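You operate a simulated robot arm through the tools that you are given. There is no shell and no other tool. Be economical: measure what you need, move in short steps, check, and stop when the job is done.

Carry out the task below with a simulated robot arm. There is one attempt and no reset: what you move stays moved.

Task
Close both glue pots, wipe up the drips and push the plate in.
Fine: use the scrub pad and put it back. What is to be rubbed or washed off counts as gone when no trace of it is left.

Only the result counts: the job must be done as asked and must still hold three seconds after the hand-in. Knocking over, shifting, dropping, spilling or breaking anything else fails it.

Robot
A 7-joint arm with a two-finger parallel gripper, fixed in place. Base frame: the origin is at the foot of the arm, x ahead of it, y to its left, z up. Readings come in mm, rad, newtons and seconds.
With the tool pointing down near the work surface it reaches from about 240 to 680 mm from the base axis. Its first joint turns from -1.152 to 1.152 rad. Payload 2.4 kg.
The tool frame sits at the grasp point between the pads (the TCP): z along the fingers, y along the line on which they close. The tips reach 30 mm beyond it. Largest opening 94 mm; finger width 28, thickness 10; the body of the gripper, 50 by 96 mm, starts 55 mm behind the TCP.
Orientation is that of the tool frame in the base frame, as a unit quaternion [x, y, z, w]. With the fingers straight down and closing along the base's y, the tool's x points along the base's -x, its y along +y and its z along -z.

Tools
- The arm moves only by the tool arm_command. Its argument "plan" is a list of rows, each a list of 3 entries, a list of its own where there are three numbers: the shift along the base's x, y, z in mm, then the turn, a rotation vector about the base's x, y, z in rad, then the gripper command, from -1 (shut) to 1 (fully open), values between in proportion. In form: [[[x, y, z], [wx, wy, wz], hand], ...]. A call has 1 to 20 rows; each row shifts and turns the commanded pose from where the row before left it. A row lasts 0.2 s, in which the tool goes at most 50 mm and 0.15 rad; a call with a longer step from one row to the next is refused whole, and so is a gripper value outside its range. A pose out of reach is approached as far as the arm can. The call stops where the force on the tool passes 40 N (or 10 N more than at its start, if that is more) or the arm is blocked; 0.2 s more then pass. The fingers move at their own pace (about 153 mm/s each) and stop on an object; they squeeze with about 36 N. The grip force told is the motor's: it shows also when the fingers shut on nothing. Time passes only in rows, and 0.2 s behind the last, so rows that do not move let the fingers close. The reply holds the time, the measured pose of the TCP, the force on the tool along the base axes, the opening and the grip force, in the units named above and with some noise, with the torque about the TCP (base axes, N m) and any sound that the robot's microphone picked up.
- Cameras (640 x 400 px; columns grow to the right, rows downward): "scene" is fixed at [34.4, 467.7, 1446.7]; the picture's right is [-0.79, -0.61, 0.00], its down [-0.32, 0.41, -0.86] and it looks along [0.52, -0.68, -0.52] (base axes); focal length 365 px, centre (320, 200). "wrist" rides on the gripper at [76, 14, -103] in the tool frame; the picture's right is [-0.18, 0.98, 0.00], its down [-0.75, -0.14, -0.64] and it looks along [-0.63, -0.12, 0.77] (tool axes); focal length 243 px, centre (320, 200). There is no depth. A picture from a camera that has moved, and an enlarged one, comes with that camera's place and axes in the base frame and with its lens.
- capture(camera): a new picture of that camera. It takes no simulated time.
- enlarge(camera, box): a new picture of the part [left, top, right, bottom] of that camera's present view, enlarged. It takes no simulated time.
- close_job(): hands the job in; it is judged then, once.

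Work in short steps. Places have to be worked out from the pictures, the camera data and where the tool is seen: move nearer, look again, correct. Check each grasp and each placing, and mend what went wrong. You have 120 turns and 64 pictures in all, those below and enlarged ones among them. Open the gripper and draw the arm clear of the work before you hand the job in, unless the task says otherwise; then end with one line.

The tools are called after "Request:" as name(argument=value, ...) on one line, values as JSON. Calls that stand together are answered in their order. arm_command: Moves the arm, as the interface text tells. Its arguments: {"type":"object","properties":{"plan":{"type":"array","items":{"type":"array"}}},"required":["plan"]} The other tools are called the same way: capture (camera) takes a picture; enlarge (camera, box) takes an enlarged picture of a part of a camera's view; close_job () hands the job in.

At the start:

```text
clock: 0.0
tcp_pos: [319.6, -102.5, 1200.1]
tcp_rot: [0.001, 1.0, 0.0, 0.0]
contact_force: [1.0, -0.4, 0.4]
ft_torque: [0.01, 0.04, 0.0]
grip_width: 94.0
gripper_force: 0.0
```

scene: 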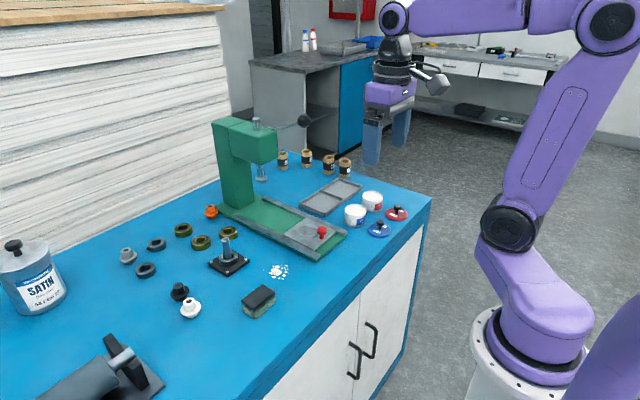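
wrist: 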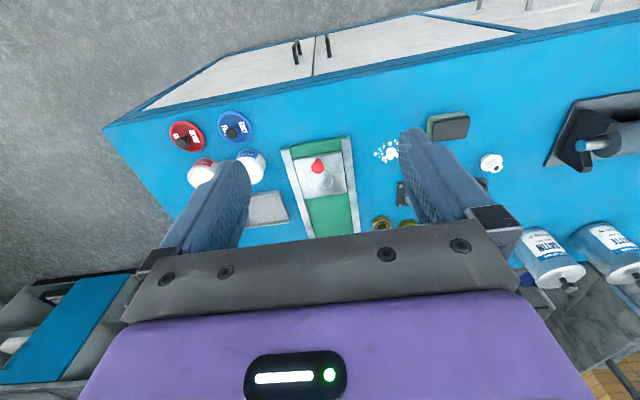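

I'll look closer at the work area first to identify the pots, lids, drips, pad and plate.

Request:
enlarge(camera="scene", box=[260, 140, 440, 260])

Request:
enlarge(camera="scene", box=[140, 220, 320, 340])

Request:
enlarge(camera="wrist", box=[140, 80, 500, 240])

```text
3.33 times, centred on (350, 200) of scene
camera zoom: at [34.4, 467.7, 1446.7], right [-0.79, -0.61, 0.0], down [-0.32, 0.41, -0.86], along [0.52, -0.68, -0.52], focal length 1217 px, centre (220, 200)
```

zoom: 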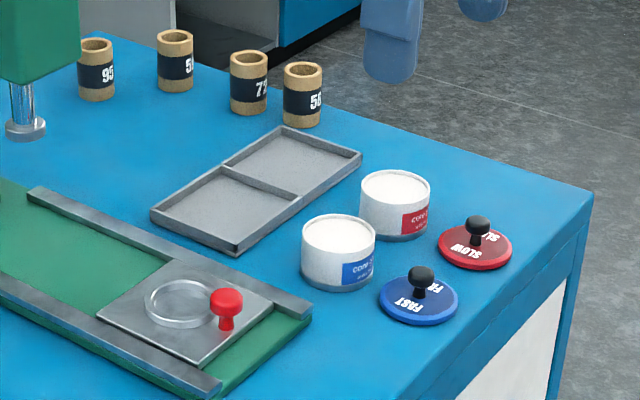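

```text
3.33 times, centred on (230, 280) of scene
camera zoom: at [34.4, 467.7, 1446.7], right [-0.79, -0.61, 0.0], down [-0.32, 0.41, -0.86], along [0.52, -0.68, -0.52], focal length 1217 px, centre (620, -67)
```

zoom: 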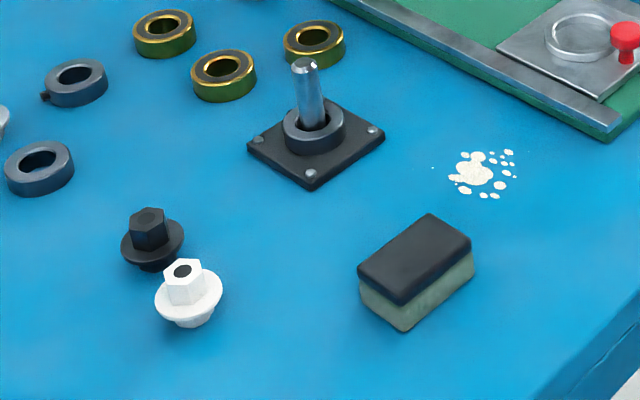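

```text
1.78 times, centred on (320, 160) of wrist
camera zoom: at [244.0, -88.9, 1303.3], right [0.18, 0.98, 0.0], down [0.75, -0.14, 0.64], along [0.63, -0.12, -0.77], focal length 431 px, centre (320, 271)
```

zoom: 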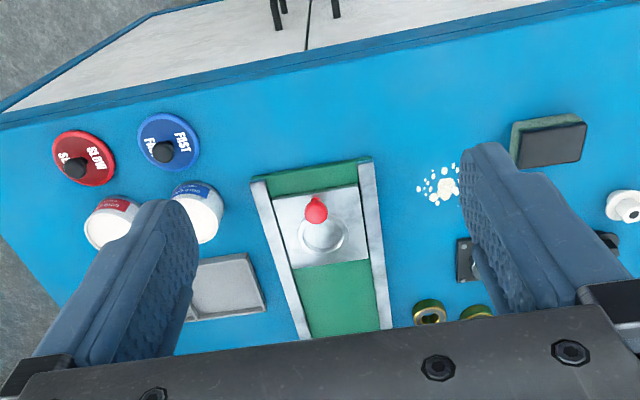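

Triangulating gives a red plate knob near (491,-141,890) and a blue lid knob near (402,-284,879). I'll move the wrist camera closer to the lids and pots.

Request:
arm_command(plan=[[[-8, -30, -28], [0, 0, 0], 1], [[-8, -30, -28], [0, 0, 0], 1], [[-8, -30, -28], [0, 0, 0], 1], [[-8, -30, -28], [0, 0, 0], 1], [[-8, -30, -28], [0, 0, 0], 1]])

Request:
capture(camera="wrist")

```text
clock: 1.2
tcp_pos: [280.7, -253.2, 1060.3]
tcp_rot: [-0.001, 1.0, 0.0, 0.0]
contact_force: [-0.8, -0.4, -0.1]
ft_torque: [-0.03, -0.01, 0.0]
grip_width: 93.8
gripper_force: 0.1
```

```text
58 pictures are left
camera wrist: at [204.7, -239.0, 1164.0], right [0.18, 0.98, 0.0], down [0.75, -0.14, 0.64], along [0.63, -0.12, -0.77], focal length 243 px, centre (320, 200)
```

wrist: 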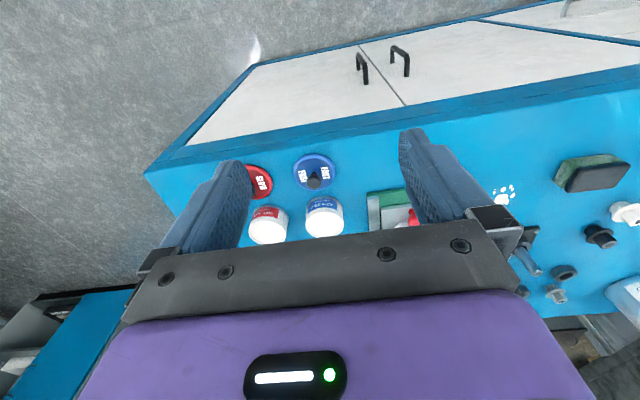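

The view agrees with the triangulation. I'll enlarge for precise measurements.

Request:
enlarge(camera="wrist", box=[230, 140, 390, 240])

Request:
enlarge(camera="scene", box=[330, 175, 426, 235])

```text
4.00 times, centred on (310, 190) of wrist
camera zoom: at [204.7, -239.0, 1164.0], right [0.18, 0.98, 0.0], down [0.75, -0.14, 0.64], along [0.63, -0.12, -0.77], focal length 970 px, centre (360, 240)
```

zoom: 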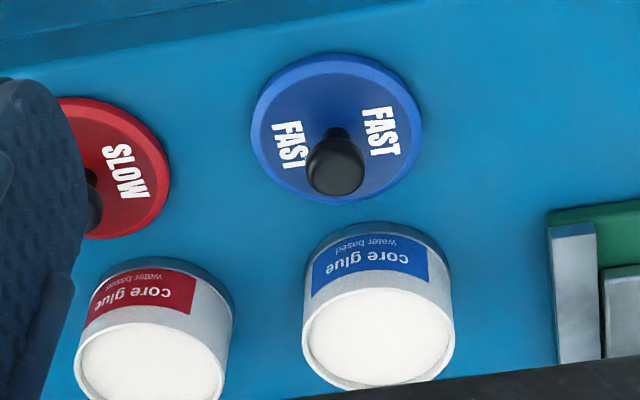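

```text
6.67 times, centred on (378, 205) of scene
camera zoom: at [34.4, 467.7, 1446.7], right [-0.79, -0.61, 0.0], down [-0.32, 0.41, -0.86], along [0.52, -0.68, -0.52], focal length 2434 px, centre (-67, 167)
```

zoom: 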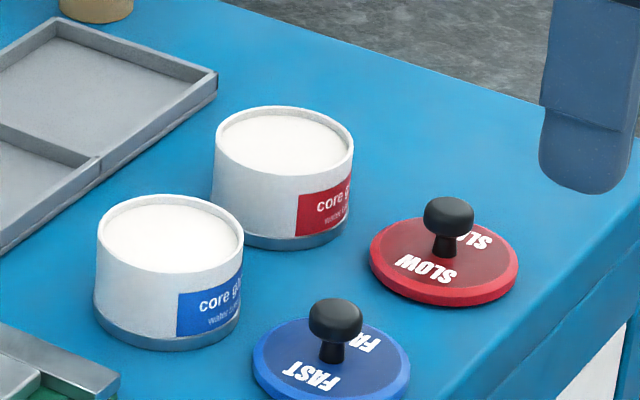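

Estimates: blue lid knob (403,-286,876), red lid knob (402,-383); blue pot rim (483,-284,887), red pot rim (485,-382,886). I'll approach above the blue lid knob and check alignment.

Request:
arm_command(plan=[[[30.5, -8.2, -30], [0, 0, 0], 0.2], [[30.5, -8.2, -30], [0, 0, 0], 0.2], [[30.5, -8.2, -30], [0, 0, 0], 0.2], [[30.5, -8.2, -30], [0, 0, 0], 0.2], [[0, 0, 0], [0, 0, 0], 0.2]])

Request:
capture(camera="wrist")

Request:
enlarge(camera="scene", box=[330, 155, 426, 245])

```text
clock: 2.4
tcp_pos: [403.7, -284.1, 938.8]
tcp_rot: [0.0, 1.0, 0.0, 0.001]
contact_force: [-0.9, -1.2, 0.4]
ft_torque: [-0.02, 0.02, -0.01]
grip_width: 56.3
gripper_force: 0.2
```

```text
55 pictures are left
camera wrist: at [326.6, -271.0, 1042.9], right [0.18, 0.98, 0.0], down [0.75, -0.14, 0.64], along [0.63, -0.12, -0.77], focal length 243 px, centre (320, 200)
```

wrist: 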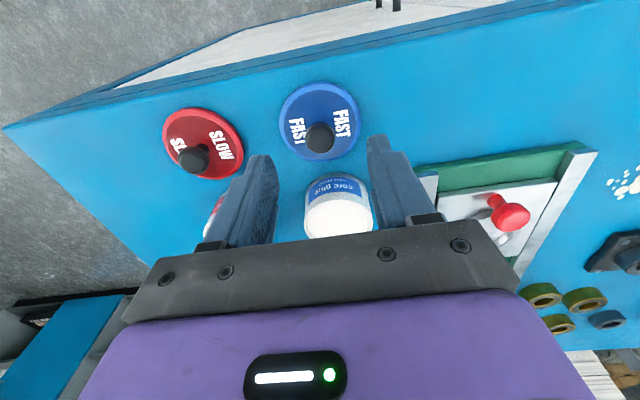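

```text
4.44 times, centred on (378, 200) of scene
camera zoom: at [34.4, 467.7, 1446.7], right [-0.79, -0.61, 0.0], down [-0.32, 0.41, -0.86], along [0.52, -0.68, -0.52], focal length 1622 px, centre (62, 200)
```

zoom: 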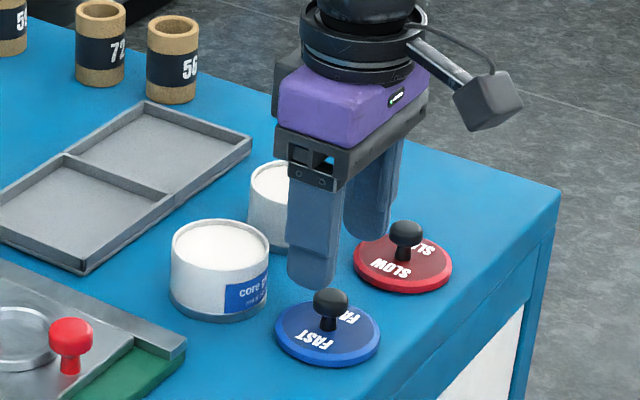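

Knob measured at (404.5,-286). Descend to TCP z≈892 (tips just over the lid plate) and close.

Request:
arm_command(plan=[[[0.5, -2, -24], [0, 0, 0], 0.2], [[0, 0, -22], [0, 0, 0], 0.2], [[0, 0, 0], [0, 0, 0], -1], [[0, 0, 0], [0, 0, 0], -1]])

Request:
enlarge(camera="wrist", box=[220, 60, 420, 240])

```text
clock: 3.4
tcp_pos: [402.4, -286.9, 893.7]
tcp_rot: [0.0, 1.0, 0.0, 0.0]
contact_force: [-0.4, 0.2, 0.6]
ft_torque: [-0.03, 0.0, 0.03]
grip_width: 19.2
gripper_force: 35.7
```

```text
2.22 times, centred on (320, 150) of wrist
camera zoom: at [326.5, -272.8, 996.7], right [0.18, 0.98, 0.0], down [0.75, -0.14, 0.64], along [0.63, -0.12, -0.77], focal length 539 px, centre (320, 311)
```

zoom: 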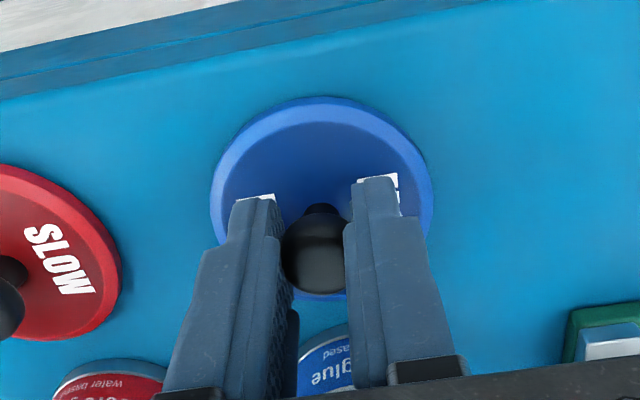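

Knob gripped (19 mm). Lift clear by 60 mm and move over the blue pot.

Request:
arm_command(plan=[[[0, 0, 20], [0, 0, 0], -1], [[0, 0, 40], [0, 0, 0], -1], [[27, 0.7, 0], [0, 0, 0], -1], [[27, 0.7, 0], [0, 0, 0], -1], [[26.5, 0.6, 0], [0, 0, 0], -1], [[0, 0, 0], [0, 0, 0], -1]])

Request:
capture(camera="wrist")

Request:
enlarge(camera="scene", box=[330, 155, 426, 245])

```text
clock: 4.8
tcp_pos: [484.4, -285.9, 954.2]
tcp_rot: [0.0, 1.0, 0.0, 0.0]
contact_force: [0.6, 0.0, -1.1]
ft_torque: [0.01, 0.01, 0.0]
grip_width: 19.1
gripper_force: 36.5
```

```text
52 pictures are left
camera wrist: at [407.6, -271.3, 1056.9], right [0.18, 0.98, 0.0], down [0.75, -0.14, 0.64], along [0.63, -0.12, -0.77], focal length 243 px, centre (320, 200)
```

wrist: 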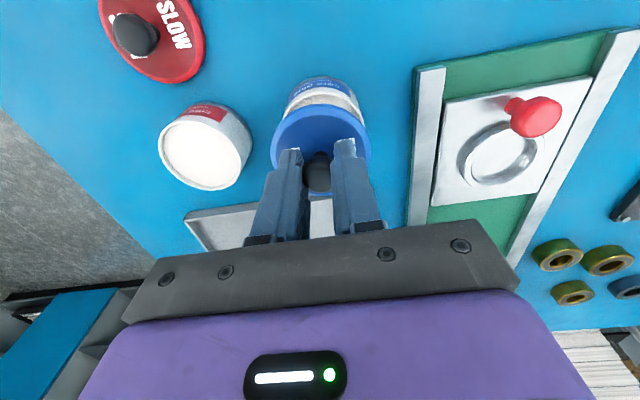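

```text
4.44 times, centred on (378, 200) of scene
camera zoom: at [34.4, 467.7, 1446.7], right [-0.79, -0.61, 0.0], down [-0.32, 0.41, -0.86], along [0.52, -0.68, -0.52], focal length 1622 px, centre (62, 200)
```

zoom: 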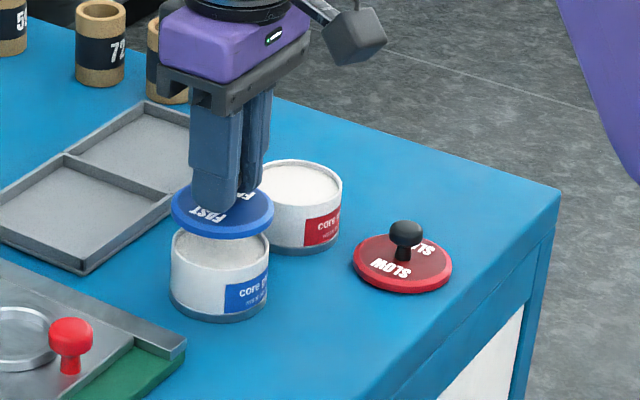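

The lid hangs level and nearly centred over the pot. Nudge (-1.2,+1) and lower to just above the rim.

Request:
arm_command(plan=[[[-1.2, 1, -8], [0, 0, 0], -1], [[0, 0, -8], [0, 0, 0], -1], [[0, 0, 0], [0, 0, 0], -1]])

Request:
enlarge(camera="scene", box=[335, 180, 395, 240])

```text
clock: 5.6
tcp_pos: [482.4, -283.7, 937.3]
tcp_rot: [0.001, 1.0, 0.0, 0.0]
contact_force: [0.3, 0.1, -0.9]
ft_torque: [0.01, 0.03, -0.02]
grip_width: 19.0
gripper_force: 36.3
```

```text
6.67 times, centred on (365, 210) of scene
camera zoom: at [34.4, 467.7, 1446.7], right [-0.79, -0.61, 0.0], down [-0.32, 0.41, -0.86], along [0.52, -0.68, -0.52], focal length 2434 px, centre (20, 133)
```

zoom: 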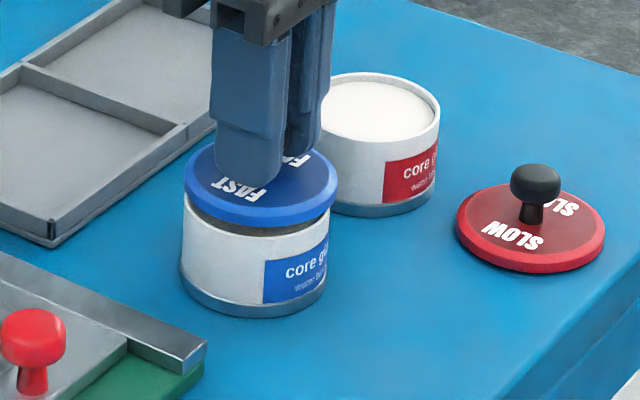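

Lid is about 1 mm off; correct (+0.8,+0.5) and lower slowly until contact.

Request:
arm_command(plan=[[[0.8, 0.5, -2], [0, 0, 0], -1], [[0, 0, -1], [0, 0, 0], -1], [[0, 0, -1], [0, 0, 0], -1], [[0, 0, 0], [0, 0, 0], -1]])

```text
clock: 6.6
tcp_pos: [483.2, -284.9, 933.7]
tcp_rot: [-0.001, 1.0, 0.0, 0.0]
contact_force: [-0.2, 0.6, -0.9]
ft_torque: [0.04, -0.03, 0.01]
grip_width: 19.0
gripper_force: 35.7
```

No contact yet; continue down slowly.

Request:
arm_command(plan=[[[0, 0, -1], [0, 0, 0], -1], [[0, 0, -1], [0, 0, 0], -1], [[0, 0, -1], [0, 0, 0], -1], [[0, 0, 0], [0, 0, 0], -1]])

Request:
enlarge(camera="scene", box=[335, 180, 395, 240])

```text
clock: 7.6
tcp_pos: [484.2, -283.4, 930.7]
tcp_rot: [-0.001, 1.0, 0.0, 0.001]
contact_force: [0.0, 0.5, 0.1]
ft_torque: [0.0, 0.0, -0.03]
grip_width: 19.0
gripper_force: 36.5
```

```text
6.67 times, centred on (365, 210) of scene
camera zoom: at [34.4, 467.7, 1446.7], right [-0.79, -0.61, 0.0], down [-0.32, 0.41, -0.86], along [0.52, -0.68, -0.52], focal length 2434 px, centre (20, 133)
```

zoom: 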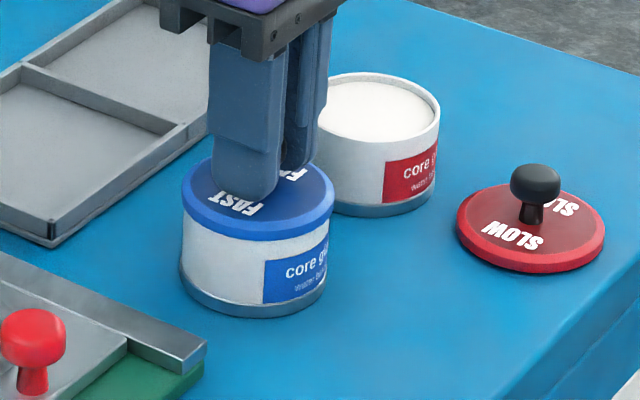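

Lid is nearly on the rim and well aligned. Continue down in 1 mm steps to find contact.

Request:
arm_command(plan=[[[0, 0, -1], [0, 0, 0], -1], [[0, 0, -1], [0, 0, 0], -1], [[0, 0, 0], [0, 0, 0], -1]])

```text
clock: 8.5
tcp_pos: [484.2, -283.9, 931.5]
tcp_rot: [0.0, 1.0, -0.001, 0.0]
contact_force: [-5.4, 4.0, 9.5]
ft_torque: [0.07, 0.11, 0.0]
grip_width: 18.9
gripper_force: 36.2
heard: snap
stopped in row 3: the force on the tool passed its limit at 41 N (the readings are from after the stop); the commanded pose is now the measured one
```

A snap was heard with contact force; the lid seems seated. Release, retreat upward and look.

Request:
arm_command(plan=[[[0, 0, 0], [0, 0, 0], -0.2], [[0, 0, 0], [0, 0, 0], -0.2], [[0, 0, 40], [0, 0, 0], -0.2], [[-20, -25, 20], [0, 0, 0], 0.2], [[-40, -40, 0], [0, 0, 0], 0.2], [[-20, -34, -5], [0, 0, 0], 0.2], [[0, 0, 0], [0, 0, 0], 0.2]])

Request:
enlarge(camera="scene", box=[335, 180, 395, 240])

Request:
capture(camera="wrist")

```text
refused: row 5 steps farther than a row can; nothing moved
```

```text
6.67 times, centred on (365, 210) of scene
camera zoom: at [34.1, 467.9, 1446.6], right [-0.79, -0.61, 0.0], down [-0.32, 0.41, -0.86], along [0.52, -0.68, -0.52], focal length 2434 px, centre (20, 133)
```

zoom: 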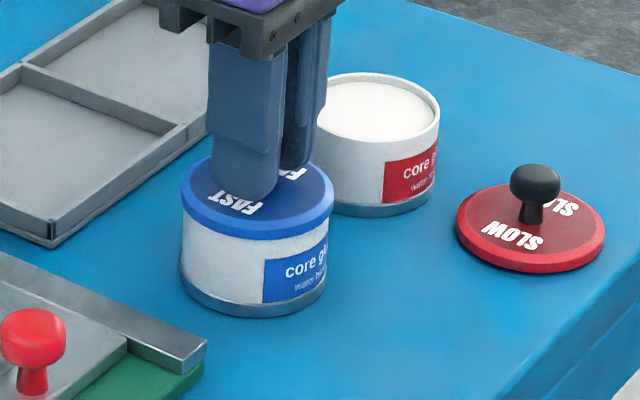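

```text
47 pictures are left
camera wrist: at [406.7, -269.9, 1034.5], right [0.18, 0.98, 0.0], down [0.75, -0.14, 0.64], along [0.63, -0.12, -0.77], focal length 243 px, centre (320, 200)
```

wrist: 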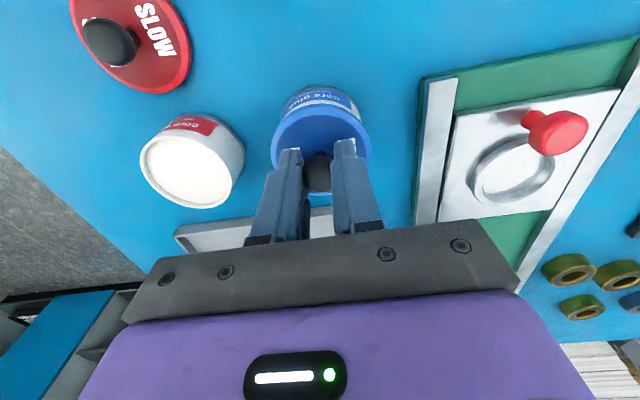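

A step was too long; the lid looks seated squarely. Resend with shorter steps.

Request:
arm_command(plan=[[[0, 0, 0], [0, 0, 0], -0.2], [[0, 0, 0], [0, 0, 0], -0.2], [[0, 0, 35], [0, 0, 0], -0.2], [[-27, -33, 0], [0, 0, 0], 0.2], [[-27, -33, 0], [0, 0, 0], 0.2], [[-26, -34, -24], [0, 0, 0], 0.2], [[0, 0, 0], [0, 0, 0], 0.2]])

Request:
enlarge(camera="scene", box=[335, 180, 395, 240])

Request:
capture(camera="wrist")

```text
clock: 10.1
tcp_pos: [403.4, -383.4, 941.9]
tcp_rot: [0.0, 1.0, 0.0, 0.001]
contact_force: [0.5, 0.1, -0.2]
ft_torque: [-0.01, 0.04, -0.01]
grip_width: 56.3
gripper_force: 0.2
```

```text
6.67 times, centred on (365, 210) of scene
camera zoom: at [34.4, 467.6, 1446.7], right [-0.79, -0.61, 0.0], down [-0.32, 0.41, -0.86], along [0.52, -0.68, -0.52], focal length 2434 px, centre (20, 133)
```

zoom: 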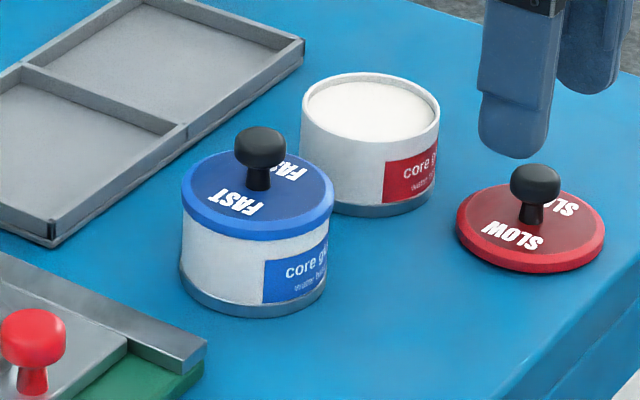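

```text
45 pictures are left
camera wrist: at [326.6, -370.1, 1045.1], right [0.18, 0.98, 0.0], down [0.75, -0.14, 0.64], along [0.63, -0.12, -0.77], focal length 243 px, centre (320, 200)
```

wrist: 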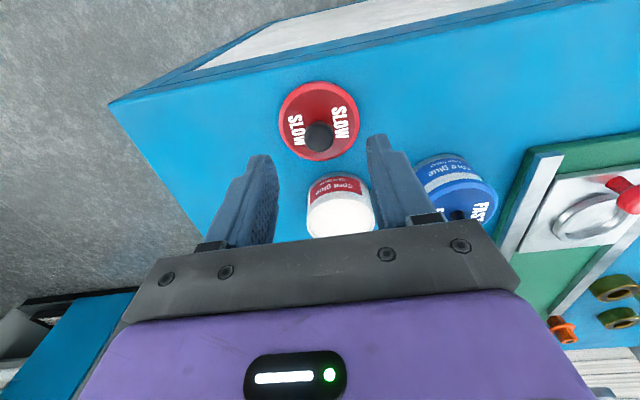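

Blue pot is closed well. Red knob at about (404.5,-385.5); descend and grip the same way.

Request:
arm_command(plan=[[[0.8, -2, -25], [0, 0, 0], 0.2], [[0, 0, -23.5], [0, 0, 0], 0.2], [[0, 0, 0], [0, 0, 0], -1], [[0, 0, 0], [0, 0, 0], -1], [[0, 0, 0], [0, 0, 0], -1]])

```text
clock: 11.3
tcp_pos: [404.8, -385.2, 892.4]
tcp_rot: [0.0, 1.0, 0.0, 0.002]
contact_force: [0.4, -0.6, 0.5]
ft_torque: [0.02, 0.03, 0.02]
grip_width: 19.1
gripper_force: 36.0
```

Gripped. Lift and carry over the red pot.

Request:
arm_command(plan=[[[0, 0, 20], [0, 0, 0], -1], [[0, 0, 37], [0, 0, 0], -1], [[27, 1, 0], [0, 0, 0], -1], [[27, 1, 0], [0, 0, 0], -1], [[25, 1, 0], [0, 0, 0], -1], [[0, 0, -12], [0, 0, 0], -1], [[0, 0, 0], [0, 0, 0], -1]])

Request:
enlarge(camera="scene", box=[345, 170, 405, 230])

Request:
enlarge(camera="wrist", box=[260, 60, 380, 220])

```text
clock: 12.9
tcp_pos: [484.0, -382.8, 936.1]
tcp_rot: [0.0, 1.0, -0.001, 0.001]
contact_force: [0.2, -0.3, -0.9]
ft_torque: [0.01, 0.02, 0.03]
grip_width: 19.4
gripper_force: 36.4
```

```text
6.67 times, centred on (375, 200) of scene
camera zoom: at [34.4, 467.7, 1446.7], right [-0.79, -0.61, 0.0], down [-0.32, 0.41, -0.86], along [0.52, -0.68, -0.52], focal length 2434 px, centre (-47, 200)
```

zoom: 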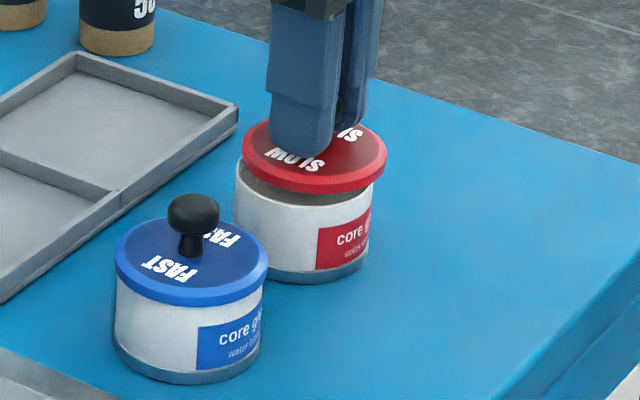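

```text
2.50 times, centred on (320, 140) of wrist
camera zoom: at [406.9, -369.2, 1041.3], right [0.18, 0.98, 0.0], down [0.75, -0.14, 0.64], along [0.63, -0.12, -0.77], focal length 606 px, centre (320, 350)
```

zoom: 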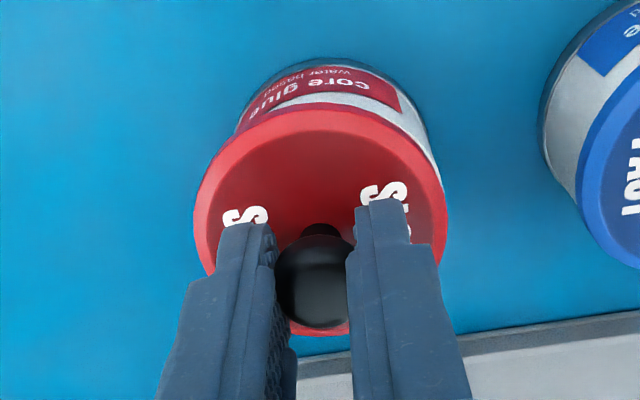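

The lid sits ~3 mm off toward -y relative to the pot. Shift (+1,+3.2), lower a little and recheck.

Request:
arm_command(plan=[[[1, 3.2, 0], [0, 0, 0], -1], [[0, 0, -4], [0, 0, 0], -1], [[0, 0, 0], [0, 0, 0], -1]])

Request:
enlarge(camera="scene", box=[345, 170, 405, 230])

Request:
enlarge(camera="wrist", box=[260, 60, 380, 220])

```text
clock: 13.7
tcp_pos: [484.4, -378.8, 935.1]
tcp_rot: [-0.001, 1.0, -0.001, 0.001]
contact_force: [1.4, 0.7, -0.8]
ft_torque: [-0.01, 0.01, 0.01]
grip_width: 18.9
gripper_force: 36.5
```

```text
6.67 times, centred on (375, 200) of scene
camera zoom: at [34.4, 467.7, 1446.7], right [-0.79, -0.61, 0.0], down [-0.32, 0.41, -0.86], along [0.52, -0.68, -0.52], focal length 2434 px, centre (-47, 200)
```

zoom: 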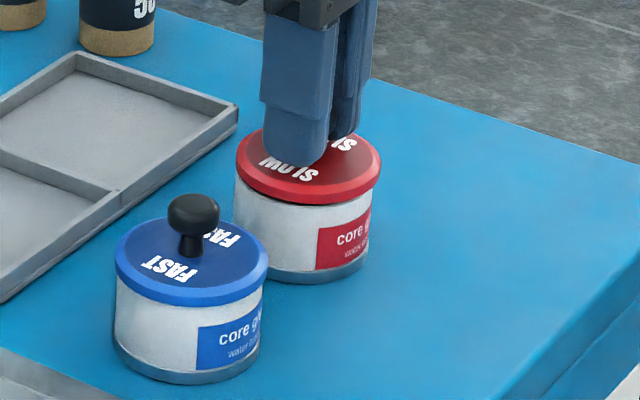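

```text
2.50 times, centred on (320, 140) of wrist
camera zoom: at [407.9, -366.0, 1037.5], right [0.18, 0.98, 0.0], down [0.75, -0.14, 0.64], along [0.63, -0.12, -0.77], focal length 606 px, centre (320, 350)
```

zoom: 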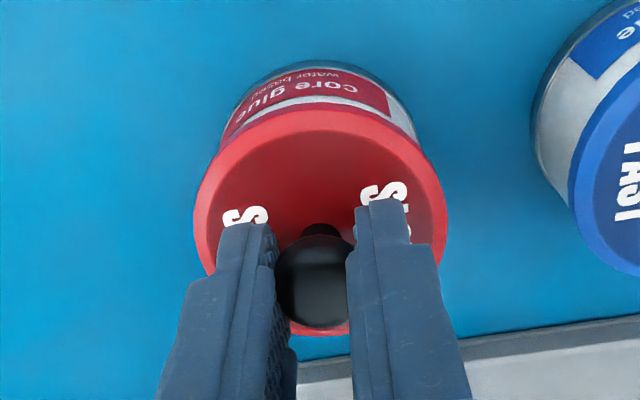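

Centred in y; a touch more +x (1.2 mm), then lower in 1 mm steps to the snap.

Request:
arm_command(plan=[[[1.2, 0, 0], [0, 0, 0], -1], [[0, 0, -1], [0, 0, 0], -1], [[0, 0, -1], [0, 0, 0], -1], [[0, 0, -1], [0, 0, 0], -1], [[0, 0, 0], [0, 0, 0], -1]])

```text
clock: 14.9
tcp_pos: [485.2, -380.2, 930.5]
tcp_rot: [0.0, 1.0, -0.001, 0.001]
contact_force: [0.1, 0.1, -0.4]
ft_torque: [-0.01, 0.02, 0.0]
grip_width: 18.7
gripper_force: 36.1
```

No contact yet; continue.

Request:
arm_command(plan=[[[0, 0, -1], [0, 0, 0], -1], [[0, 0, -1], [0, 0, 0], -1], [[0, 0, -1], [0, 0, 0], -1], [[0, 0, 0], [0, 0, 0], -1]])

Request:
enlarge(camera="scene", box=[345, 170, 405, 230])

```text
clock: 15.9
tcp_pos: [485.8, -381.0, 929.2]
tcp_rot: [0.0, 1.0, -0.001, 0.003]
contact_force: [-5.1, 3.1, 18.5]
ft_torque: [0.06, 0.16, 0.0]
grip_width: 19.0
gripper_force: 35.2
```

```text
6.67 times, centred on (375, 200) of scene
camera zoom: at [34.0, 468.0, 1446.6], right [-0.79, -0.61, 0.0], down [-0.32, 0.41, -0.86], along [0.52, -0.68, -0.52], focal length 2434 px, centre (-47, 200)
```

zoom: 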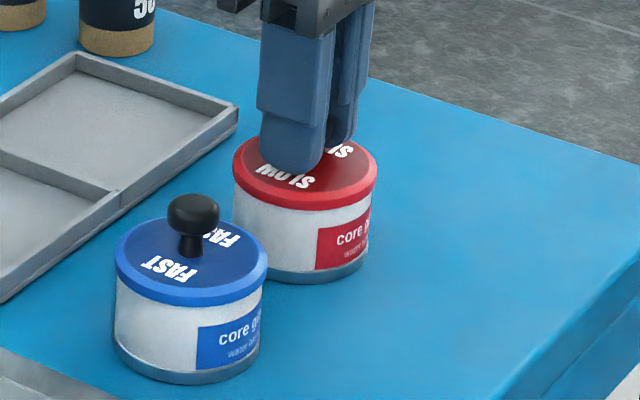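

Contact at 18 N but no snap yet; press further.

Request:
arm_command(plan=[[[0, 0, -1], [0, 0, 0], -1], [[0, 0, -1], [0, 0, 0], -1], [[0, 0, -1], [0, 0, 0], -1], [[0, 0, 0], [0, 0, 0], -1]])

```text
clock: 16.6
tcp_pos: [486.8, -380.8, 930.3]
tcp_rot: [0.0, 1.0, -0.004, 0.003]
contact_force: [-0.4, 1.2, 3.8]
ft_torque: [-0.04, -0.02, -0.03]
grip_width: 19.2
gripper_force: 35.9
stopped in row 3: the force on the tool passed its limit at 41 N (the readings are from after the stop); the commanded pose is now the measured one
```

No snap reported this time. Check the seat closely.

Request:
enlarge(camera="scene", box=[345, 185, 385, 225])

Request:
enlarge(camera="wrist", box=[260, 60, 380, 220])

```text
10.00 times, centred on (365, 205) of scene
camera zoom: at [34.3, 467.8, 1446.7], right [-0.79, -0.61, 0.0], down [-0.32, 0.41, -0.86], along [0.52, -0.68, -0.52], focal length 3651 px, centre (-130, 150)
```

zoom: 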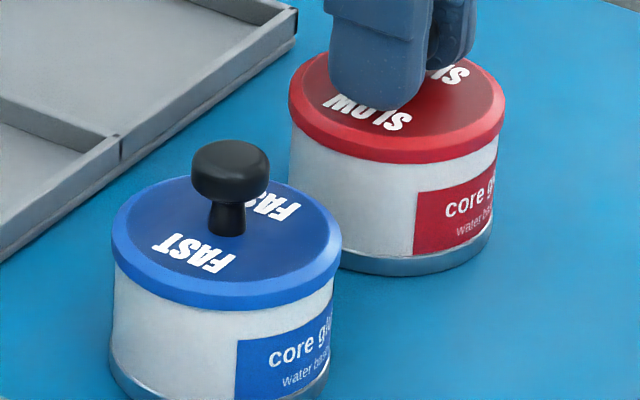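

```text
2.50 times, centred on (320, 140) of wrist
camera zoom: at [409.6, -366.7, 1032.7], right [0.18, 0.98, 0.0], down [0.75, -0.14, 0.65], along [0.63, -0.12, -0.76], focal length 606 px, centre (320, 350)
```

zoom: 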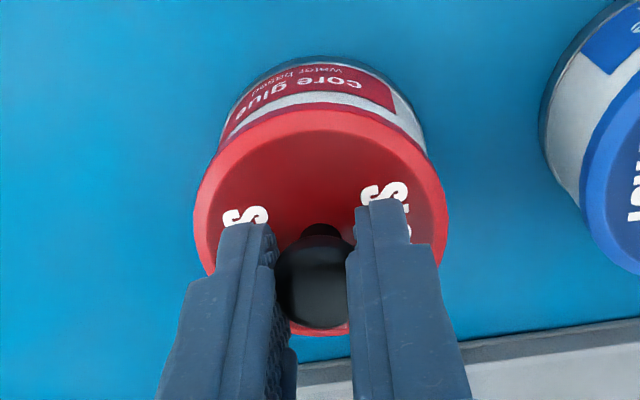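

Lid sits flat and nearly centred but not snapped. Lift slightly, undo the tiny tilt, shift back -1 mm in x / +0.5 in y, and press again.

Request:
arm_command(plan=[[[-1.2, 0.4, 2], [0.008, 0.006, 0], -1], [[0, 0, 0], [0, 0, 0], -1], [[0, 0, -2], [0, 0, 0], -1], [[0, 0, -1.5], [0, 0, 0], -1], [[0, 0, -1], [0, 0, 0], -1], [[0, 0, -1], [0, 0, 0], -1], [[0, 0, -1], [0, 0, 0], -1], [[0, 0, -1], [0, 0, 0], -1]])

```text
clock: 18.0
tcp_pos: [486.8, -381.5, 929.6]
tcp_rot: [0.001, 1.0, 0.001, 0.001]
contact_force: [-0.6, 0.8, 4.3]
ft_torque: [0.02, -0.09, 0.0]
grip_width: 19.0
gripper_force: 36.3
stopped in row 6: the force on the tool passed its limit at 42 N (the readings are from after the stop); the commanded pose is now the measured one
```

No snap again, though the height matches the blue one. Test: lift 3 mm and see whether the lid comes free or holds.

Request:
arm_command(plan=[[[0, 0, 1.5], [0, 0, 0], -1], [[0, 0, 2], [0, 0, 0], -1], [[0, 0, 0], [0, 0, 0], -1]])

Request:
enlarge(camera="scene", box=[345, 185, 385, 225])

```text
clock: 18.8
tcp_pos: [485.9, -381.1, 931.5]
tcp_rot: [0.001, 1.0, 0.001, 0.002]
contact_force: [0.0, -0.4, -0.7]
ft_torque: [0.01, 0.0, -0.01]
grip_width: 18.9
gripper_force: 36.5
```

```text
10.00 times, centred on (365, 205) of scene
camera zoom: at [34.4, 467.7, 1446.7], right [-0.79, -0.61, 0.0], down [-0.32, 0.41, -0.86], along [0.52, -0.68, -0.52], focal length 3651 px, centre (-130, 150)
```

zoom: 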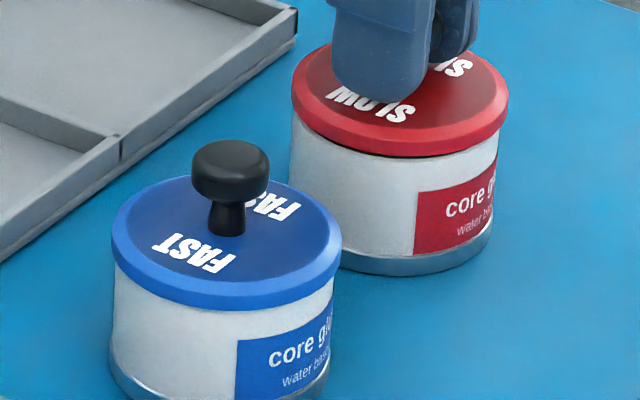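

The lid is free, and it sits ~1.2 mm too far to the image right (i.e. needs +x). Shift +1.5 x, +0.4 y and recheck.

Request:
arm_command(plan=[[[1.5, 0.4, 0], [0, 0, 0], -1], [[0, 0, 0], [0, 0, 0], -1], [[0, 0, 0], [0, 0, 0], -1]])

Request:
enlarge(camera="scene", box=[345, 185, 385, 225])

Request:
enlarge(camera="wrist", box=[280, 70, 360, 140])

```text
clock: 19.6
tcp_pos: [487.9, -380.5, 931.8]
tcp_rot: [-0.001, 1.0, 0.001, 0.002]
contact_force: [-0.7, 0.3, 0.0]
ft_torque: [-0.02, -0.01, -0.01]
grip_width: 19.1
gripper_force: 36.1
```

```text
10.00 times, centred on (365, 205) of scene
camera zoom: at [34.4, 467.7, 1446.7], right [-0.79, -0.61, 0.0], down [-0.32, 0.41, -0.86], along [0.52, -0.68, -0.52], focal length 3651 px, centre (-130, 150)
```

zoom: 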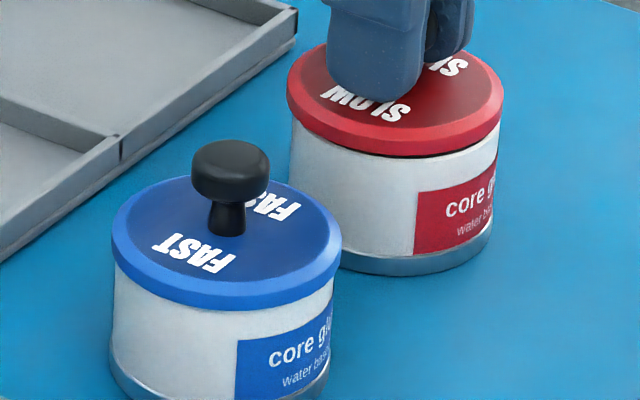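

```text
5.71 times, centred on (320, 105) of wrist
camera zoom: at [411.0, -367.4, 1035.5], right [0.18, 0.98, 0.0], down [0.75, -0.14, 0.64], along [0.63, -0.12, -0.77], focal length 1386 px, centre (320, 743)
```

zoom: 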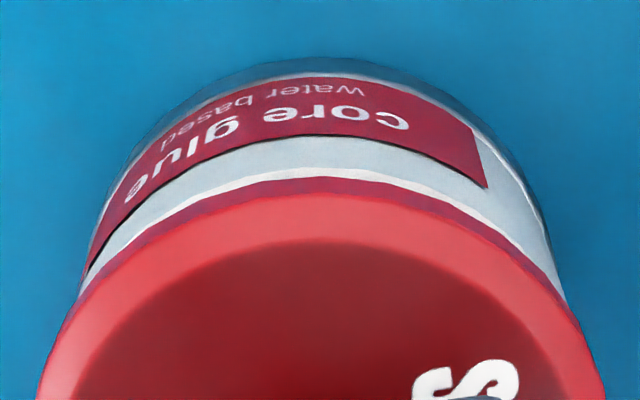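

Alignment now looks good in both views. Press down.

Request:
arm_command(plan=[[[0, 0, -1.5], [0, 0, 0], -1], [[0, 0, -1], [0, 0, 0], -1], [[0, 0, -1], [0, 0, 0], -1], [[0, 0, -1], [0, 0, 0], -1], [[0, 0, -1], [0, 0, 0], -1], [[0, 0, -1], [0, 0, 0], -1], [[0, 0, -1], [0, 0, 0], -1]])

```text
clock: 20.7
tcp_pos: [488.5, -381.2, 932.8]
tcp_rot: [0.001, 1.0, -0.001, 0.003]
contact_force: [-0.5, 1.5, 4.8]
ft_torque: [-0.01, -0.02, -0.01]
grip_width: 19.2
gripper_force: 36.3
stopped in row 5: the force on the tool passed its limit at 42 N (the readings are from after the stop); the commanded pose is now the measured one
```

Still no snap. Release the knob and look at how the lid rests on the pot.

Request:
arm_command(plan=[[[0, 0, 0], [0, 0, 0], -0.2], [[0, 0, 0], [0, 0, 0], -0.2], [[0, 0, 40], [0, 0, 0], -0.2], [[-30, 0, 10], [0, 0, 0], -0.2], [[-30, 0, 0], [0, 0, 0], -0.2], [[0, 0, 0], [0, 0, 0], -0.2]])

Request:
enlarge(camera="wrist", box=[260, 130, 480, 260])

Request:
enlarge(camera="scene", box=[345, 180, 385, 230])

```text
clock: 22.1
tcp_pos: [427.9, -382.3, 979.9]
tcp_rot: [-0.001, 1.0, -0.001, 0.003]
contact_force: [0.9, 0.0, 0.5]
ft_torque: [0.01, 0.03, 0.02]
grip_width: 37.8
gripper_force: 0.2
```

```text
2.91 times, centred on (370, 195) of wrist
camera zoom: at [351.3, -368.2, 1083.4], right [0.18, 0.98, 0.0], down [0.75, -0.14, 0.65], along [0.64, -0.12, -0.76], focal length 706 px, centre (174, 214)
```

zoom: 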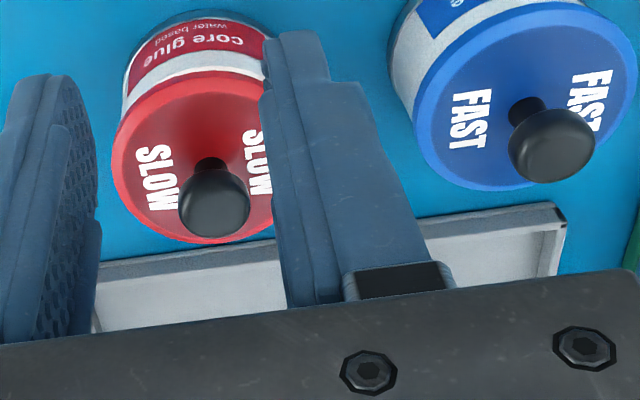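

```text
8.00 times, centred on (365, 205) of scene
camera zoom: at [34.4, 467.7, 1446.7], right [-0.79, -0.61, 0.0], down [-0.32, 0.41, -0.86], along [0.52, -0.68, -0.52], focal length 2921 px, centre (-40, 160)
```

zoom: 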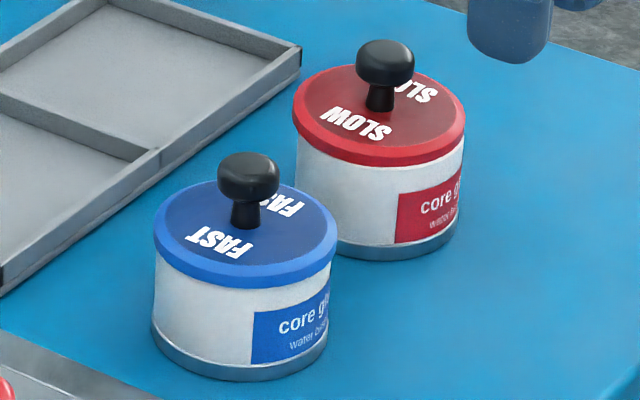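

The red lid sits ~3–4 mm higher than blue: not snapped in. I'll shut the fingers and press centrally on the knob top, which is at about (488.5,-381.3).

Request:
arm_command(plan=[[[30, 0.5, 0], [0, 0, 0], -1], [[30.5, 0.5, 0], [0, 0, 0], -1], [[0, 0, -15], [0, 0, 0], -1], [[0, 0, -3], [0, 0, 0], -1], [[0, 0, -2], [0, 0, 0], -1], [[0, 0, -2], [0, 0, 0], -1], [[0, 0, -1], [0, 0, 0], -1], [[0, 0, -1], [0, 0, 0], -1], [[0, 0, -1], [0, 0, 0], -1]])

```text
clock: 24.1
tcp_pos: [488.7, -379.6, 955.1]
tcp_rot: [0.0, 1.0, -0.001, 0.002]
contact_force: [0.1, -0.4, 0.1]
ft_torque: [0.01, -0.01, 0.03]
grip_width: 0.0
gripper_force: 32.7
```

Not touching yet; continue down.

Request:
arm_command(plan=[[[0, -1, -1], [0, 0, 0], -1], [[0, 0, -1], [0, 0, 0], -1], [[0, 0, -1], [0, 0, 0], -1], [[0, 0, -1], [0, 0, 0], -1], [[0, 0, -1], [0, 0, 0], -1], [[0, 0, -1], [0, 0, 0], -1], [[0, 0, -1], [0, 0, 0], -1], [[0, 0, -1], [0, 0, 0], -1]])

```text
clock: 25.8
tcp_pos: [490.4, -382.0, 953.0]
tcp_rot: [-0.001, 1.0, -0.003, 0.005]
contact_force: [-3.6, 3.5, 11.1]
ft_torque: [0.14, 0.08, -0.02]
grip_width: 0.1
gripper_force: 33.4
stopped in row 8: the force on the tool passed its limit at 42 N (the readings are from after the stop); the commanded pose is now the measured one
```

Pressed to 42 N without a snap sound. Look at it.

Request:
arm_command(plan=[[[0, 0, 20], [0, 0, 0], -1], [[-10, 0, 30], [0, 0, 0], -1], [[-50, 0, 0], [0, 0, 0], -1], [[0, 0, 0], [0, 0, 0], 1], [[0, 0, 0], [0, 0, 0], 1]])

Request:
enlarge(camera="scene", box=[345, 180, 385, 230])

Request:
enlarge(camera="wrist", box=[260, 130, 420, 230])

```text
clock: 27.0
tcp_pos: [429.8, -383.9, 1001.4]
tcp_rot: [0.0, 1.0, -0.003, 0.005]
contact_force: [-0.4, 0.2, -0.4]
ft_torque: [0.0, 0.01, 0.01]
grip_width: 93.9
gripper_force: 0.1
```

```text
8.00 times, centred on (365, 205) of scene
camera zoom: at [34.4, 467.7, 1446.7], right [-0.79, -0.61, 0.0], down [-0.32, 0.41, -0.86], along [0.52, -0.68, -0.52], focal length 2921 px, centre (-40, 160)
```

zoom: 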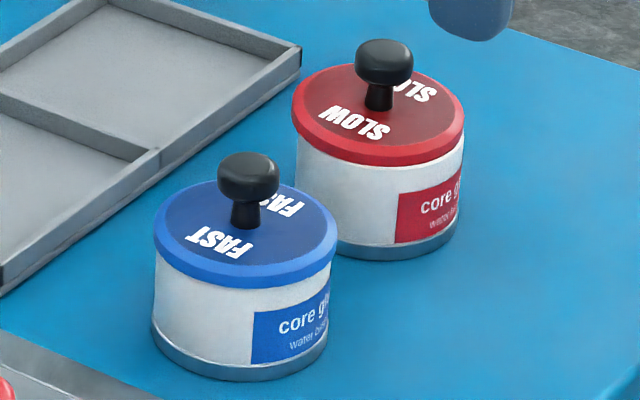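

```text
4.00 times, centred on (340, 180) of wrist
camera zoom: at [352.5, -368.8, 1103.6], right [0.18, 0.98, 0.0], down [0.75, -0.14, 0.65], along [0.64, -0.12, -0.76], focal length 970 px, centre (240, 280)
```

zoom: 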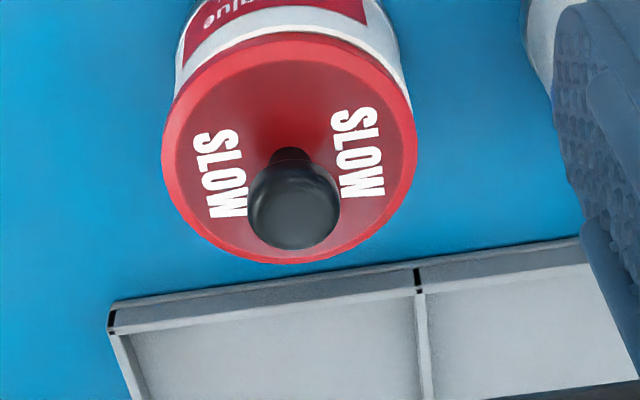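

The red lid needs roughly (-1.9,+1.2) mm, consistent with the reaction forces. Regrip the knob, lift a little, shift and press again.

Request:
arm_command(plan=[[[29, 1, -10], [0.006, 0.01, 0], 0], [[29.4, 1.1, -15], [0, 0, 0], 0], [[0, 0, -24], [0, 0, 0], 0], [[0, 0, -20.5], [0, 0, 0], 0], [[0, 0, 0], [0, 0, 0], 0], [[0, 0, 0], [0, 0, 0], -1], [[0, 0, 0], [0, 0, 0], -1], [[0, 0, 0], [0, 0, 0], -1]])

```text
clock: 28.8
tcp_pos: [487.6, -381.4, 931.8]
tcp_rot: [0.0, 1.0, 0.0, 0.0]
contact_force: [0.0, 0.0, 0.6]
ft_torque: [-0.02, -0.01, 0.0]
grip_width: 19.1
gripper_force: 36.1
```

Request:
arm_command(plan=[[[0, 0, 3], [0, 0, 0], -1], [[-2.2, 1.2, 0], [0, 0, 0], -1], [[0, 0, 0], [0, 0, 0], -1], [[0, 0, -3], [0, 0, 0], -1], [[0, 0, -1], [0, 0, 0], -1], [[0, 0, -1], [0, 0, 0], -1], [[0, 0, -1], [0, 0, 0], -1], [[0, 0, -1], [0, 0, 0], -1], [[0, 0, -1], [0, 0, 0], -1]])

```text
clock: 30.8
tcp_pos: [487.6, -380.5, 930.5]
tcp_rot: [0.0, 1.0, -0.003, 0.004]
contact_force: [-4.0, 0.3, 39.3]
ft_torque: [-0.02, 0.61, 0.0]
grip_width: 19.1
gripper_force: 36.1
```

Torque indicates contact on the near (-x) edge: lid still too far +x (arm yields +2 mm under load). Shift another -2 mm and press.

Request:
arm_command(plan=[[[0, 0, 8], [0, 0, 0], -1], [[-2, 0, 0], [0.003, 0.003, 0], -1], [[0, 0, 0], [0, 0, 0], -1], [[0, 0, -3], [0, 0, 0], -1], [[0, 0, -2], [0, 0, 0], -1], [[0, 0, -1], [0, 0, 0], -1], [[0, 0, -1], [0, 0, 0], -1], [[0, 0, -1], [0, 0, 0], -1]])

```text
clock: 32.6
tcp_pos: [484.7, -378.3, 930.0]
tcp_rot: [0.0, 1.0, 0.0, 0.0]
contact_force: [-0.5, 8.7, 35.6]
ft_torque: [0.24, 0.69, -0.08]
grip_width: 19.1
gripper_force: 35.9
```

Conflicting torque; look at both views before going further.

Request:
enlarge(camera="scene", box=[345, 180, 385, 230])

Request:
enlarge(camera="wrist", box=[270, 70, 370, 150])

```text
8.00 times, centred on (365, 205) of scene
camera zoom: at [33.8, 468.3, 1446.5], right [-0.79, -0.61, 0.0], down [-0.32, 0.41, -0.86], along [0.52, -0.68, -0.52], focal length 2921 px, centre (-40, 160)
```

zoom: 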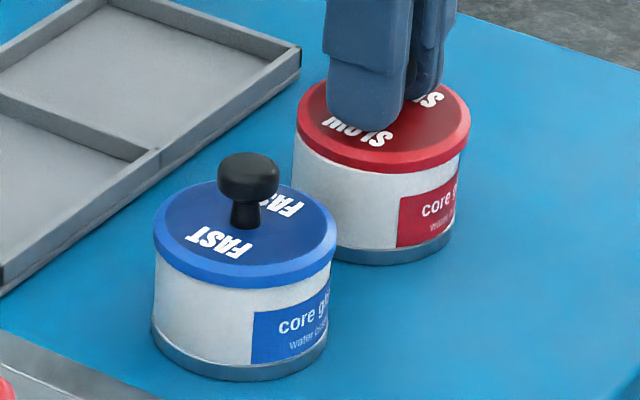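

```text
5.00 times, centred on (320, 110) of wrist
camera zoom: at [408.8, -365.0, 1033.0], right [0.18, 0.98, 0.0], down [0.75, -0.14, 0.64], along [0.63, -0.12, -0.77], focal length 1213 px, centre (320, 650)
```

zoom: 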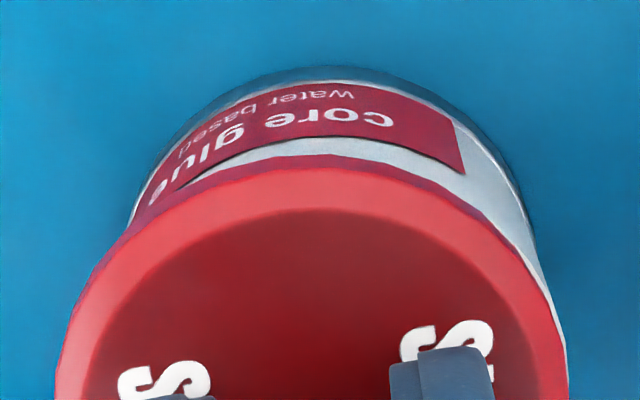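

The press off-centre nudged things; the lid now needs about (+0.9,+2.4) relative to the pot. Lift slightly, correct, re-measure.

Request:
arm_command(plan=[[[0, 0, 6], [0, 0, 0], -1], [[0.9, 2.4, 0], [0, 0, 0], -1], [[0, 0, 0], [0, 0, 0], -1], [[0, 0, 0], [0, 0, 0], -1]])

Request:
enlarge(camera="scene", box=[345, 185, 385, 225])

Request:
enlarge(camera="wrist", box=[270, 70, 370, 150])

```text
clock: 33.6
tcp_pos: [484.5, -376.6, 932.8]
tcp_rot: [0.0, 1.0, 0.002, -0.002]
contact_force: [0.0, -0.3, -0.5]
ft_torque: [0.0, 0.01, 0.0]
grip_width: 19.1
gripper_force: 35.7
```

```text
10.00 times, centred on (365, 205) of scene
camera zoom: at [34.4, 467.7, 1446.7], right [-0.79, -0.61, 0.0], down [-0.32, 0.41, -0.86], along [0.52, -0.68, -0.52], focal length 3651 px, centre (-130, 150)
```

zoom: 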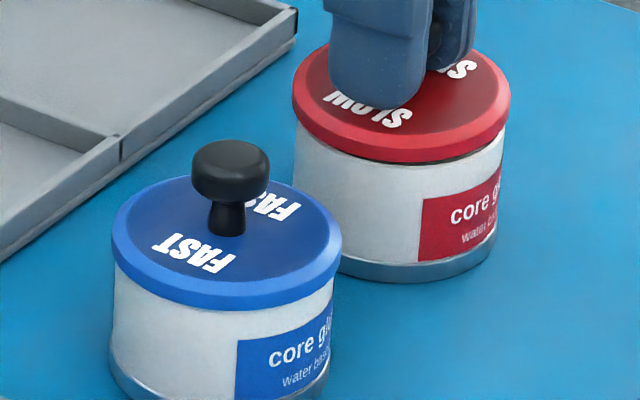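

```text
5.00 times, centred on (320, 110) of wrist
camera zoom: at [408.4, -363.4, 1036.4], right [0.18, 0.98, 0.0], down [0.76, -0.14, 0.64], along [0.63, -0.11, -0.77], focal length 1213 px, centre (320, 650)
```

zoom: 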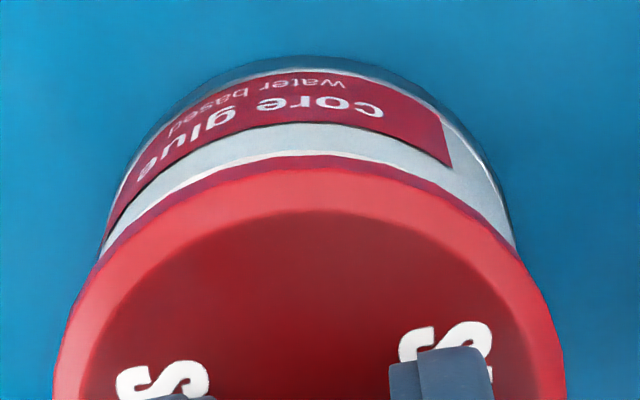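

Now aligned in both views. Press with compensation for the arm's +x yield.

Request:
arm_command(plan=[[[0, 0, -2], [0, 0, 0], -1], [[0, 0, -1.5], [0, 0, 0], -1], [[-0.3, 0.1, -1.5], [0, 0, 0], -1], [[-0.4, 0.1, -1.5], [0, 0, 0], -1], [[-0.4, 0.1, -1.5], [0, 0, 0], -1], [[-0.4, 0.1, -1.5], [0, 0, 0], -1], [[0, 0, -1.5], [0, 0, 0], -1]])

```text
clock: 34.9
tcp_pos: [485.7, -379.2, 929.4]
tcp_rot: [0.0, 1.0, -0.001, 0.003]
contact_force: [-1.8, 0.0, 5.0]
ft_torque: [-0.02, -0.1, -0.01]
grip_width: 19.3
gripper_force: 36.3
stopped in row 6: the force on the tool passed its limit at 42 N (the readings are from after the stop); the commanded pose is now the measured one
```

The arm yields radially outward (+1.5,-2) mm under load. Lift, restore tilt, check alignment again, then press with stronger compensation.

Request:
arm_command(plan=[[[-1, 1.4, 3.5], [0.003, 0.005, 0], -1], [[0, 0, 0], [0, 0, 0], -1], [[0, 0, 0], [0, 0, 0], -1]])

Request:
enlarge(camera="scene", box=[345, 185, 385, 225])

Request:
enlarge(camera="wrist", box=[270, 70, 370, 150])

```text
clock: 35.7
tcp_pos: [485.3, -377.6, 931.6]
tcp_rot: [-0.001, 1.0, 0.0, 0.0]
contact_force: [0.8, -0.4, -0.9]
ft_torque: [0.0, 0.0, 0.02]
grip_width: 19.3
gripper_force: 35.7
```

```text
10.00 times, centred on (365, 205) of scene
camera zoom: at [34.4, 467.7, 1446.7], right [-0.79, -0.61, 0.0], down [-0.32, 0.41, -0.86], along [0.52, -0.68, -0.52], focal length 3651 px, centre (-130, 150)
```

zoom: 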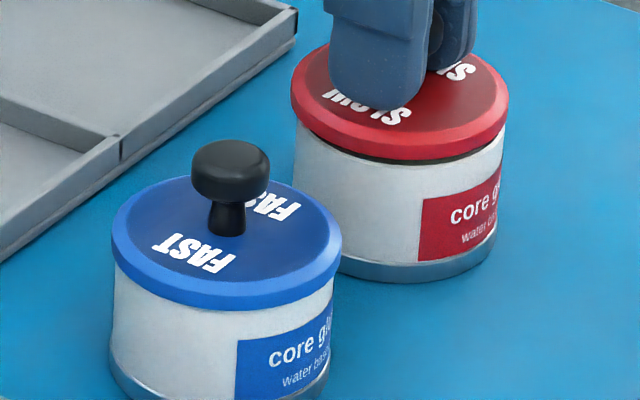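

```text
5.00 times, centred on (320, 110) of wrist
camera zoom: at [408.2, -363.3, 1035.7], right [0.18, 0.98, 0.0], down [0.75, -0.14, 0.64], along [0.63, -0.12, -0.77], focal length 1213 px, centre (320, 650)
```

zoom: 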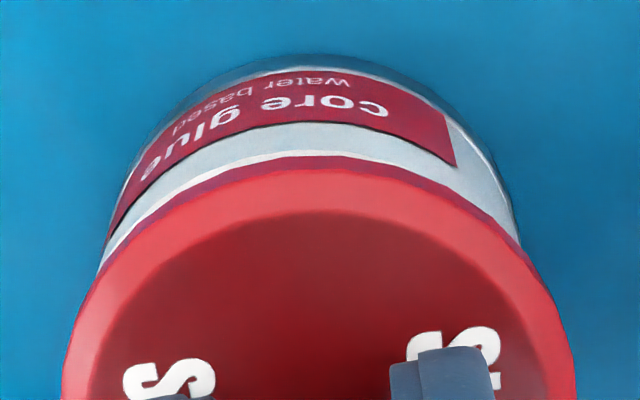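

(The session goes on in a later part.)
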